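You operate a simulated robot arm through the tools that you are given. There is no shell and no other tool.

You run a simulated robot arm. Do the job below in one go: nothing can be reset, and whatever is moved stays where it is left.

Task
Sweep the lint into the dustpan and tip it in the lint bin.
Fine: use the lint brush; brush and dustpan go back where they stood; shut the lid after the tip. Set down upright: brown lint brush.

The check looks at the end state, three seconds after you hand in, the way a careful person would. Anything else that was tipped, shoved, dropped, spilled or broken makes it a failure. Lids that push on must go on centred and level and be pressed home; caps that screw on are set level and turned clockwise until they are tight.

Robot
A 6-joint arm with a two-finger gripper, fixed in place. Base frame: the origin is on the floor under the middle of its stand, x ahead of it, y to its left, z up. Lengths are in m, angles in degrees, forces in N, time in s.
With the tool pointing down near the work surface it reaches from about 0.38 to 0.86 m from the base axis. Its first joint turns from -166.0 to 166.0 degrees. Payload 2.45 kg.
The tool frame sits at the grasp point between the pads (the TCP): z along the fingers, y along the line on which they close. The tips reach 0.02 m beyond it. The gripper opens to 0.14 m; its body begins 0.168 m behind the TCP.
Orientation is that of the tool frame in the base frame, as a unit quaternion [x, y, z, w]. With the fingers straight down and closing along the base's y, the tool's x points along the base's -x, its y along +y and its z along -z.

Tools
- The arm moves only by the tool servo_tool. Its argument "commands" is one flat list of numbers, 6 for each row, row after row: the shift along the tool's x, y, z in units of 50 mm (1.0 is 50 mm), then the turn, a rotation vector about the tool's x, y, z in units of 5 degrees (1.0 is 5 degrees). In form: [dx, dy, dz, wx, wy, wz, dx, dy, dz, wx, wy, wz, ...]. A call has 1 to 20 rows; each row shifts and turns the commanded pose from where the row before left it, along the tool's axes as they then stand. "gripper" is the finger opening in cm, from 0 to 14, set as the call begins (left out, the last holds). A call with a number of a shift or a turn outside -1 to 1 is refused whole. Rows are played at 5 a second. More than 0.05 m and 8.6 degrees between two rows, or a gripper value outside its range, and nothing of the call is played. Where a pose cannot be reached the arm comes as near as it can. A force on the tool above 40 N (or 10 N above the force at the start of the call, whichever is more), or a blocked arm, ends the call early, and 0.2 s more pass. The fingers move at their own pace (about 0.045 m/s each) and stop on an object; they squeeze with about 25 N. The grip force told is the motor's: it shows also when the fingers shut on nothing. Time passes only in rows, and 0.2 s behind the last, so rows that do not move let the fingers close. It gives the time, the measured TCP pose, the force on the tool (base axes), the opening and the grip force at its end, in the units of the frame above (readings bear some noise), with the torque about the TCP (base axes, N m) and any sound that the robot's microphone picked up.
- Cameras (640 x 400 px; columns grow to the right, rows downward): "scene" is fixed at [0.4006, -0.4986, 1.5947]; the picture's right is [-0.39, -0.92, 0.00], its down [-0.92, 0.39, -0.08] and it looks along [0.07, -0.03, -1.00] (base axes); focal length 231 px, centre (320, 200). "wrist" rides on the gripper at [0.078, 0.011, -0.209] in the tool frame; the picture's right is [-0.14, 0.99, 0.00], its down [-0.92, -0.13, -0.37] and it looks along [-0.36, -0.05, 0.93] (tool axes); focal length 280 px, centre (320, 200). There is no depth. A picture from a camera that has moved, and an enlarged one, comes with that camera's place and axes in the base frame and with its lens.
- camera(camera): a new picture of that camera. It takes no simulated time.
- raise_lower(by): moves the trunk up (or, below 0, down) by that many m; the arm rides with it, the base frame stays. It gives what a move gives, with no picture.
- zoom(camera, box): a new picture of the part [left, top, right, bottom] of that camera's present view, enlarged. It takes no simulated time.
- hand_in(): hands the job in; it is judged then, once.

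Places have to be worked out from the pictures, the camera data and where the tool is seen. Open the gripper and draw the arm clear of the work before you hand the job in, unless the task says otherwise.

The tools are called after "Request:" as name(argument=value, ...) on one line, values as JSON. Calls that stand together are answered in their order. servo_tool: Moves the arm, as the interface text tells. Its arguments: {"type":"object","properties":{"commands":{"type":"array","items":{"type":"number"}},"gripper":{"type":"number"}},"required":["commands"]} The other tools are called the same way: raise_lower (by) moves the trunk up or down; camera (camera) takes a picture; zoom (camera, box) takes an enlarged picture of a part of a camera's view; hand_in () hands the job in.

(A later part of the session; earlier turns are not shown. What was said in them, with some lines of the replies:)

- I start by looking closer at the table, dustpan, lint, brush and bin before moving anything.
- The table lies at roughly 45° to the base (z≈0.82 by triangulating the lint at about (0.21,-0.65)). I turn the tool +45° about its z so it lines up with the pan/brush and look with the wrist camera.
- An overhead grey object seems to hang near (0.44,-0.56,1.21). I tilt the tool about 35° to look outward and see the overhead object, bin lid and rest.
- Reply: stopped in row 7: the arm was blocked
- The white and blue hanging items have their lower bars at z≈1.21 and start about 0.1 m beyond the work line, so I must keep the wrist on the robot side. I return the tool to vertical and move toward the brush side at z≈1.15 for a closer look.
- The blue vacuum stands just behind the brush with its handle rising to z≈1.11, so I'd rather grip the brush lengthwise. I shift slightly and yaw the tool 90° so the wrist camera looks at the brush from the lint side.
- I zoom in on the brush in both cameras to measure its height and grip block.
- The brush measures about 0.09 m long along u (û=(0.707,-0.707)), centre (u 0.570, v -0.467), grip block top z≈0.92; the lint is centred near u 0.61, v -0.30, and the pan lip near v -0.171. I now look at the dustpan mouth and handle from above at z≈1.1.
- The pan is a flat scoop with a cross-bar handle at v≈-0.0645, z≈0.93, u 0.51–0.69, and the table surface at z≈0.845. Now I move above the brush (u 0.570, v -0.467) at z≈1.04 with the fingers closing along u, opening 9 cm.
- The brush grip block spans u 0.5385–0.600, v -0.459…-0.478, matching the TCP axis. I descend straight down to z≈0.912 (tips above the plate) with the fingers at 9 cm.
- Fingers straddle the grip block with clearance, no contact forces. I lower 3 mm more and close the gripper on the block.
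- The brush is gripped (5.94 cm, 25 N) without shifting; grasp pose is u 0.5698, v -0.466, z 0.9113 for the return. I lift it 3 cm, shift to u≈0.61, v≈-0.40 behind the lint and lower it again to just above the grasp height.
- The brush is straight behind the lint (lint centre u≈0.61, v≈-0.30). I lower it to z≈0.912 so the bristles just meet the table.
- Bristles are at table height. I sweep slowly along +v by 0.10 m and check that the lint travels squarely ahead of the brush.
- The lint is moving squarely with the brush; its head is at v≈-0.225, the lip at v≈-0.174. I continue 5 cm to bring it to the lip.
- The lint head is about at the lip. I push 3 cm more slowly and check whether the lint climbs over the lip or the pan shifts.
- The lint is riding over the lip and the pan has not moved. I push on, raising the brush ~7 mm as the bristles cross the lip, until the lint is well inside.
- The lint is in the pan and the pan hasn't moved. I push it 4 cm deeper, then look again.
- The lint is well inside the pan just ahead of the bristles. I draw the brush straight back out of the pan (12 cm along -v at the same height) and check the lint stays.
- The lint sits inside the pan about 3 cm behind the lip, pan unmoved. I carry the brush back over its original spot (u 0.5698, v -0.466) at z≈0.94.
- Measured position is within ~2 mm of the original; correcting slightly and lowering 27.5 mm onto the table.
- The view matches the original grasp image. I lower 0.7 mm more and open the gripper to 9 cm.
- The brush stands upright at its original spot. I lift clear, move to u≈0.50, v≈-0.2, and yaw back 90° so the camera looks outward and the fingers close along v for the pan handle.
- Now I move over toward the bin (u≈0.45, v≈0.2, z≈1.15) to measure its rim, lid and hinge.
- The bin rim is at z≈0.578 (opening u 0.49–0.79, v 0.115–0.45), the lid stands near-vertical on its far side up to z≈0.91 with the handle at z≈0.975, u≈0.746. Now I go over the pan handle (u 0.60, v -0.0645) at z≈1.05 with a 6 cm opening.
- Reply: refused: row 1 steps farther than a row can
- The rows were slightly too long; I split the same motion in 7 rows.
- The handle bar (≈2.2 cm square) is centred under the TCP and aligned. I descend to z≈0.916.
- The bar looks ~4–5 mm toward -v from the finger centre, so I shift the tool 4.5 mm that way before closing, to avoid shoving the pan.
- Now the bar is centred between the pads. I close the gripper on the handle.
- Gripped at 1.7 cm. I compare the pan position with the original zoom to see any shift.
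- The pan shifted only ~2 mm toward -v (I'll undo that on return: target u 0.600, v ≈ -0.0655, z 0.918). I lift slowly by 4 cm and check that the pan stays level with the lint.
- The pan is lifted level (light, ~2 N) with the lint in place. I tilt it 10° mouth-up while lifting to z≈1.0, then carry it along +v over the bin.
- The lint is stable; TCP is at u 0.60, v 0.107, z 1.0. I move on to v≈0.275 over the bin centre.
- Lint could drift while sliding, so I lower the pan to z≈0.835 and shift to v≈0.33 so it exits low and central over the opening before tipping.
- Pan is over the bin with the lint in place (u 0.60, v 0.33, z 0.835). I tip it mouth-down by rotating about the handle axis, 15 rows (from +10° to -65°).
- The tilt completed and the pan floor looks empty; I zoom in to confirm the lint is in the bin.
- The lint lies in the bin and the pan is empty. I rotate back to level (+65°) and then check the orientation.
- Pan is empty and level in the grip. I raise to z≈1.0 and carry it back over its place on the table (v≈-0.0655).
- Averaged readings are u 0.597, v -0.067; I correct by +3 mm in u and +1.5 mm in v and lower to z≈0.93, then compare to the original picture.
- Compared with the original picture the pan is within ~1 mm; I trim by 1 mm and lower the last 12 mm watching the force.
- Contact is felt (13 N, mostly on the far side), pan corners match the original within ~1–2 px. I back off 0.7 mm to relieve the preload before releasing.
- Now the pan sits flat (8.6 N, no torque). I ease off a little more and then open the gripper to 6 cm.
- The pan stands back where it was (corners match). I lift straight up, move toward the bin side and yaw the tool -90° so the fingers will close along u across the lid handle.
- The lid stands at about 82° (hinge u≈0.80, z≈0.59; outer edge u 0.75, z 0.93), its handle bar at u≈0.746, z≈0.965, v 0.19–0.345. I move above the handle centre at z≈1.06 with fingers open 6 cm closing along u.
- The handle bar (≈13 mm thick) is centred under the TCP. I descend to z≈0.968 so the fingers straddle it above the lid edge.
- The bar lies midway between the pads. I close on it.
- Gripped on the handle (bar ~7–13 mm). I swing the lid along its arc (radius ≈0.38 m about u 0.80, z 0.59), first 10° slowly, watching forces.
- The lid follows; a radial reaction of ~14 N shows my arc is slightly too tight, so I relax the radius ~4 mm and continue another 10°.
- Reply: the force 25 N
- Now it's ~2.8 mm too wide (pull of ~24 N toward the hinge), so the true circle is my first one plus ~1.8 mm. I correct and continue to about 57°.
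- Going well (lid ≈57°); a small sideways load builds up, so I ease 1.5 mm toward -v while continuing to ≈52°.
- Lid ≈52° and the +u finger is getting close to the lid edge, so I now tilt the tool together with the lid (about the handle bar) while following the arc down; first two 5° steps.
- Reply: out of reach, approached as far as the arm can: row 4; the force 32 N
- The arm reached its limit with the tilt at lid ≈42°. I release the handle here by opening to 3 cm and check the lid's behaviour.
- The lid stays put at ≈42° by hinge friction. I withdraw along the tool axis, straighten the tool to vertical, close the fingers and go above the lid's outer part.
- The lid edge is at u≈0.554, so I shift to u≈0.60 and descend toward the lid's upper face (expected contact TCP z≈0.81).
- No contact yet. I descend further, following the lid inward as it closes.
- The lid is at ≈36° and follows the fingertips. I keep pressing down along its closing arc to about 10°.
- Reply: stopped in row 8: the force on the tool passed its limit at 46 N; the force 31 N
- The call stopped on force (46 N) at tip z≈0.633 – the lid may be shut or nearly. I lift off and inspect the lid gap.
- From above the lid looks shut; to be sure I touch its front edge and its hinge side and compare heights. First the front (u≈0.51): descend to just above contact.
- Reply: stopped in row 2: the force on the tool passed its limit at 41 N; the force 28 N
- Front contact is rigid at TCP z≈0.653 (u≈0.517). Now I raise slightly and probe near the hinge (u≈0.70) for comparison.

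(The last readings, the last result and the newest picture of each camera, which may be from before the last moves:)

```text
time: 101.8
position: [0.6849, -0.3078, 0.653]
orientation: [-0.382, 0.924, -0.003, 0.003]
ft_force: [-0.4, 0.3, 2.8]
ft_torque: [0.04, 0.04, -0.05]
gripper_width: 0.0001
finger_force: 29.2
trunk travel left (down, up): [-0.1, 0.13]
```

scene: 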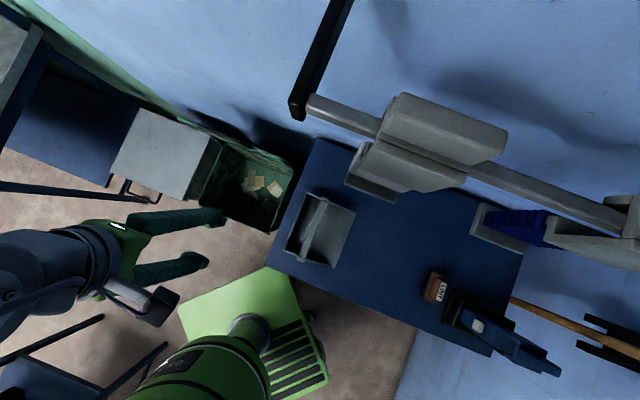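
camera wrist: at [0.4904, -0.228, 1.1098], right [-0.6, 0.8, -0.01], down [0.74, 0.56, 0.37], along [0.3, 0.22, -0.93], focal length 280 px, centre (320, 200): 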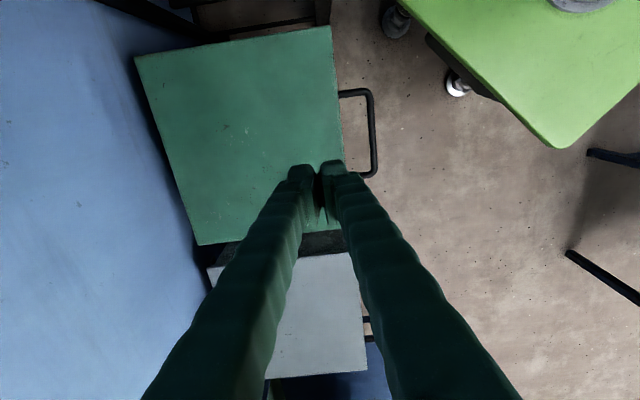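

Contact near the hinge is also at z≈0.653, so the lid is level and shut. I raise the arm clear, retract toward the robot and open the gripper.

Request:
servo_tool(commands=[0, 0, -0.5, 0, 0, 0, 0, 0, -1, 0, 0, 0, 0, 0, -1, 0, 0, 0, 0, 0, -1, 0, 0, 0, 0, 0, -1, 0, 0, 0, 0, 0, -1, 0, 0, 0, 0, 0, -1, 0, 0, 0, 0, 0, -1, 0, 0, 0, 0, 0, -1, 0, 0, 0, 0, 0.9, -0.3, 0, 0, 0, 0, 0.9, -0.3, 0, 0, 0, 0, 0.9, -0.3, 0, 0, 0, 0, 0.9, 0, 0, 0, 0, 0, 0, 0, 0, 0, 0])

Request:
servo_tool(commands=[0, 0, 0, 0, 0, 0, 0, 0, 0, 0, 0, 0, 0, 0, 0, 0, 0, 0, 0, 0, 0, 0, 0, 0, 0, 0, 0, 0, 0, 0, 0, 0, 0, 0, 0, 0], gripper=10)

Request:
camera(camera="scene")

Request:
camera(camera="wrist")

```text
time: 104.8
position: [0.555, -0.1793, 1.1184]
orientation: [-0.382, 0.924, -0.003, 0.003]
ft_force: [-0.9, -0.1, -0.4]
ft_torque: [-0.02, 0.03, 0.0]
gripper_width: 0.0001
finger_force: 29.1
trunk travel left (down, up): [-0.1, 0.13]
```

```text
time: 106.2
position: [0.5552, -0.1793, 1.1187]
orientation: [-0.382, 0.924, -0.003, 0.003]
ft_force: [0.3, -0.4, 0.9]
ft_torque: [-0.02, -0.01, 0.02]
gripper_width: 0.1001
finger_force: 0.0
trunk travel left (down, up): [-0.1, 0.13]
```

```text
taken
```

scene: 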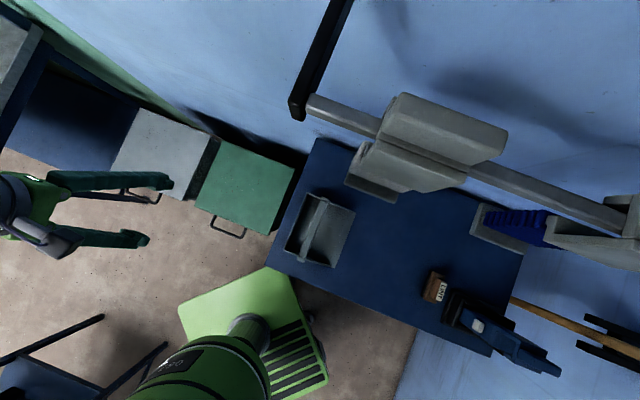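

```text
taken
camera wrist: at [0.4896, -0.2249, 1.3272], right [-0.6, 0.8, -0.01], down [0.74, 0.56, 0.37], along [0.3, 0.22, -0.93], focal length 280 px, centre (320, 200)
```

wrist: 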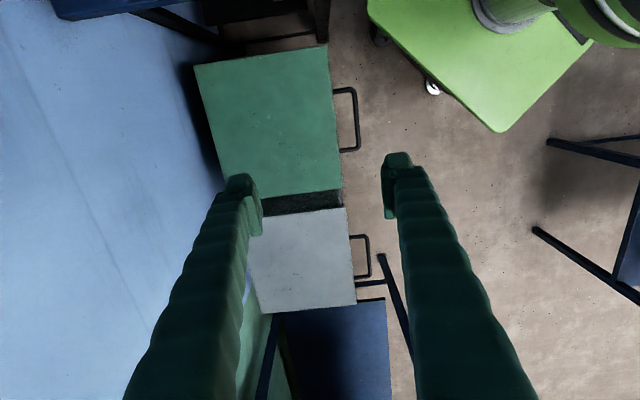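

I compare the brush and pan with their original pictures at the same zooms.

Request:
zoom(camera="scene", box=[260, 130, 420, 290])

Request:
zoom(camera="scene", box=[380, 200, 580, 380])

Request:
zoom(camera="scene", box=[410, 260, 470, 310])

Request:
zoom(camera="scene", box=[100, 100, 320, 260])

Request:
zoom(camera="scene", box=[270, 180, 370, 280])

```text
2.50 times, centred on (340, 210) of scene
camera zoom: at [0.4006, -0.4986, 1.5947], right [-0.39, -0.92, 0.0], down [-0.92, 0.39, -0.08], along [0.07, -0.03, -1.0], focal length 577 px, centre (270, 175)
```

zoom: 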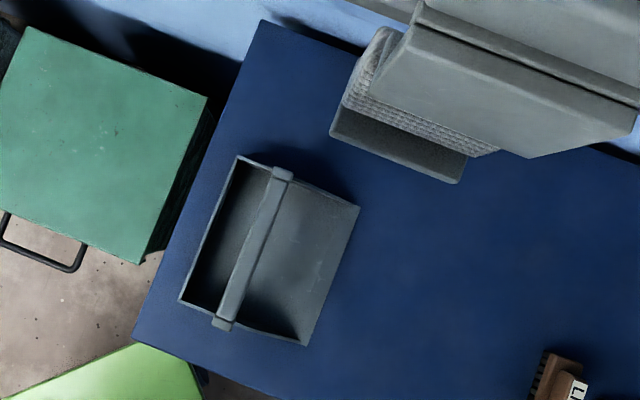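

```text
2.22 times, centred on (480, 290) of scene
camera zoom: at [0.4006, -0.4986, 1.5947], right [-0.39, -0.92, 0.0], down [-0.92, 0.39, -0.08], along [0.07, -0.03, -1.0], focal length 513 px, centre (-36, 0)
```

zoom: 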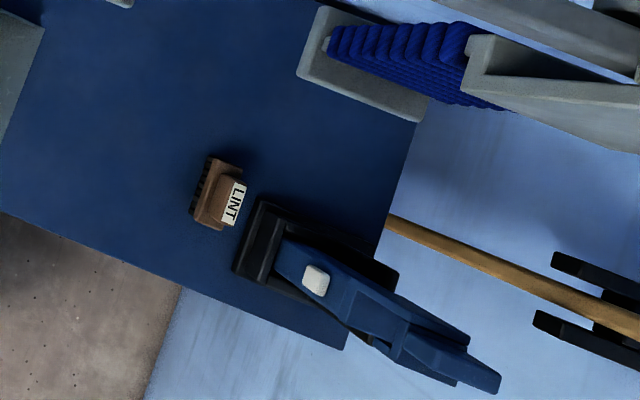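

```text
8.00 times, centred on (440, 285) of scene
camera zoom: at [0.4006, -0.4986, 1.5947], right [-0.39, -0.92, 0.0], down [-0.92, 0.39, -0.08], along [0.07, -0.03, -1.0], focal length 1846 px, centre (-640, -480)
```

zoom: 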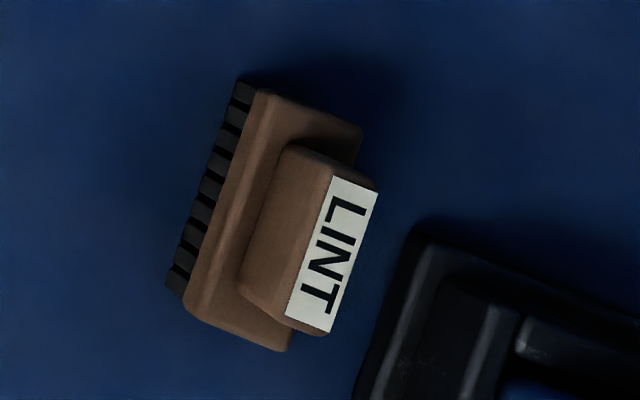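

```text
2.50 times, centred on (210, 180) of scene
camera zoom: at [0.4006, -0.4986, 1.5947], right [-0.39, -0.92, 0.0], down [-0.92, 0.39, -0.08], along [0.07, -0.03, -1.0], focal length 577 px, centre (595, 250)
```

zoom: 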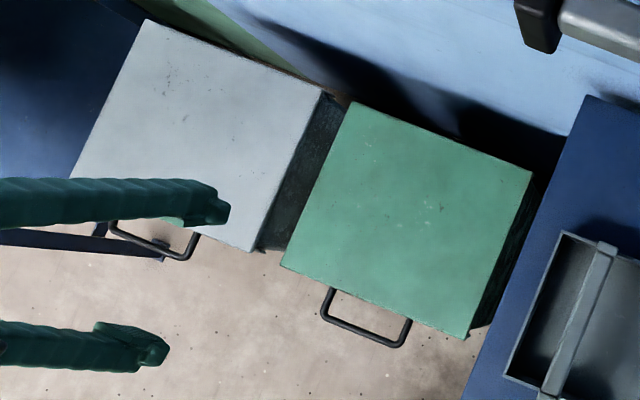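

```text
4.00 times, centred on (320, 230) of scene
camera zoom: at [0.4006, -0.4986, 1.5947], right [-0.39, -0.92, 0.0], down [-0.92, 0.39, -0.08], along [0.07, -0.03, -1.0], focal length 923 px, centre (320, 80)
```

zoom: 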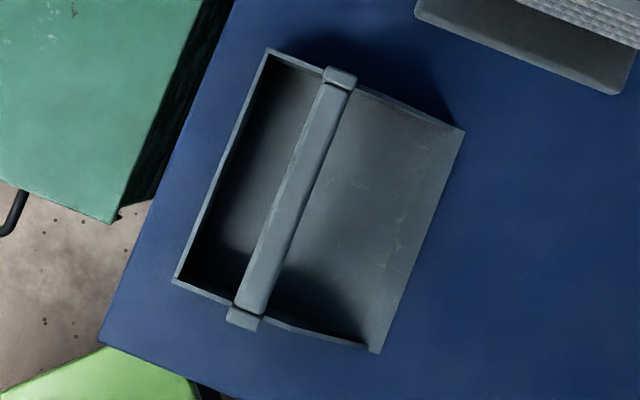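

Everything matches the originals: brush upright at its spot, pan empty in its place, lid shut level. I retract a little further up and back, then hand in.

Request:
servo_tool(commands=[0, 0.4, -0.7, 0, 0, 0, 0, 0.4, -0.7, 0, 0, 0, 0, 0, 0, 0, 0, 0, 0, 0, 0, 0, 0, 0])

Request:
camera(camera="scene")

```text
time: 107.2
position: [0.5268, -0.1485, 1.1896]
orientation: [-0.383, 0.924, -0.003, 0.004]
ft_force: [-0.2, -0.2, 0.7]
ft_torque: [0.01, 0.0, -0.01]
gripper_width: 0.1001
finger_force: 0.0
trunk travel left (down, up): [-0.1, 0.13]
```

```text
taken
```

scene: 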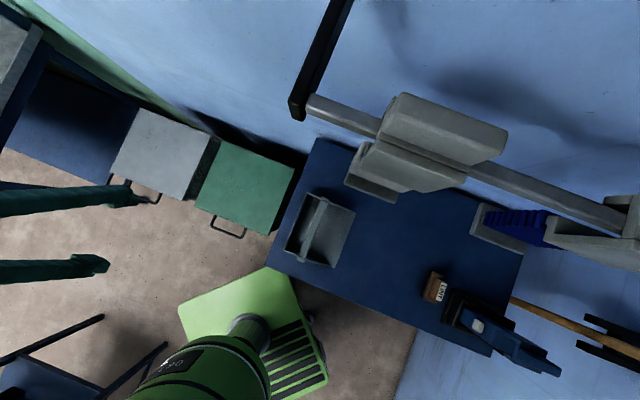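

The arm is clear, the gripper open and the scene is in the required end state; I hand in.

Request:
hand_in()

```text
The job is handed in.
```

I swept the lint into the dustpan with the lint brush and tipped it into the lint bin. The job is handed in; I don't have the verdict yet.

- **Lint:** it was visible at the bottom of the bin after the tip, and the pan was empty.
- **Lint brush:** it stands upright on its bristles where it stood. The closing picture matches the first one to the pixel as far as I can read it.
- **Dustpan:** it is back in its place, within about 1–2 mm by the picture.
- **Lid:** it is shut. I pressed it down and touched it near the front and near the hinge, and the two heights agreed to within a millimetre or so, so it sits level.
- **Everything else:** nothing else was tipped or moved in the closing pictures, and the arm is drawn clear with the gripper open.

While I was closing the lid, the press went over the 40 N force limit twice and the move stopped, the second time during my check of the front edge. The lid was already shut by then, and I saw no damage.
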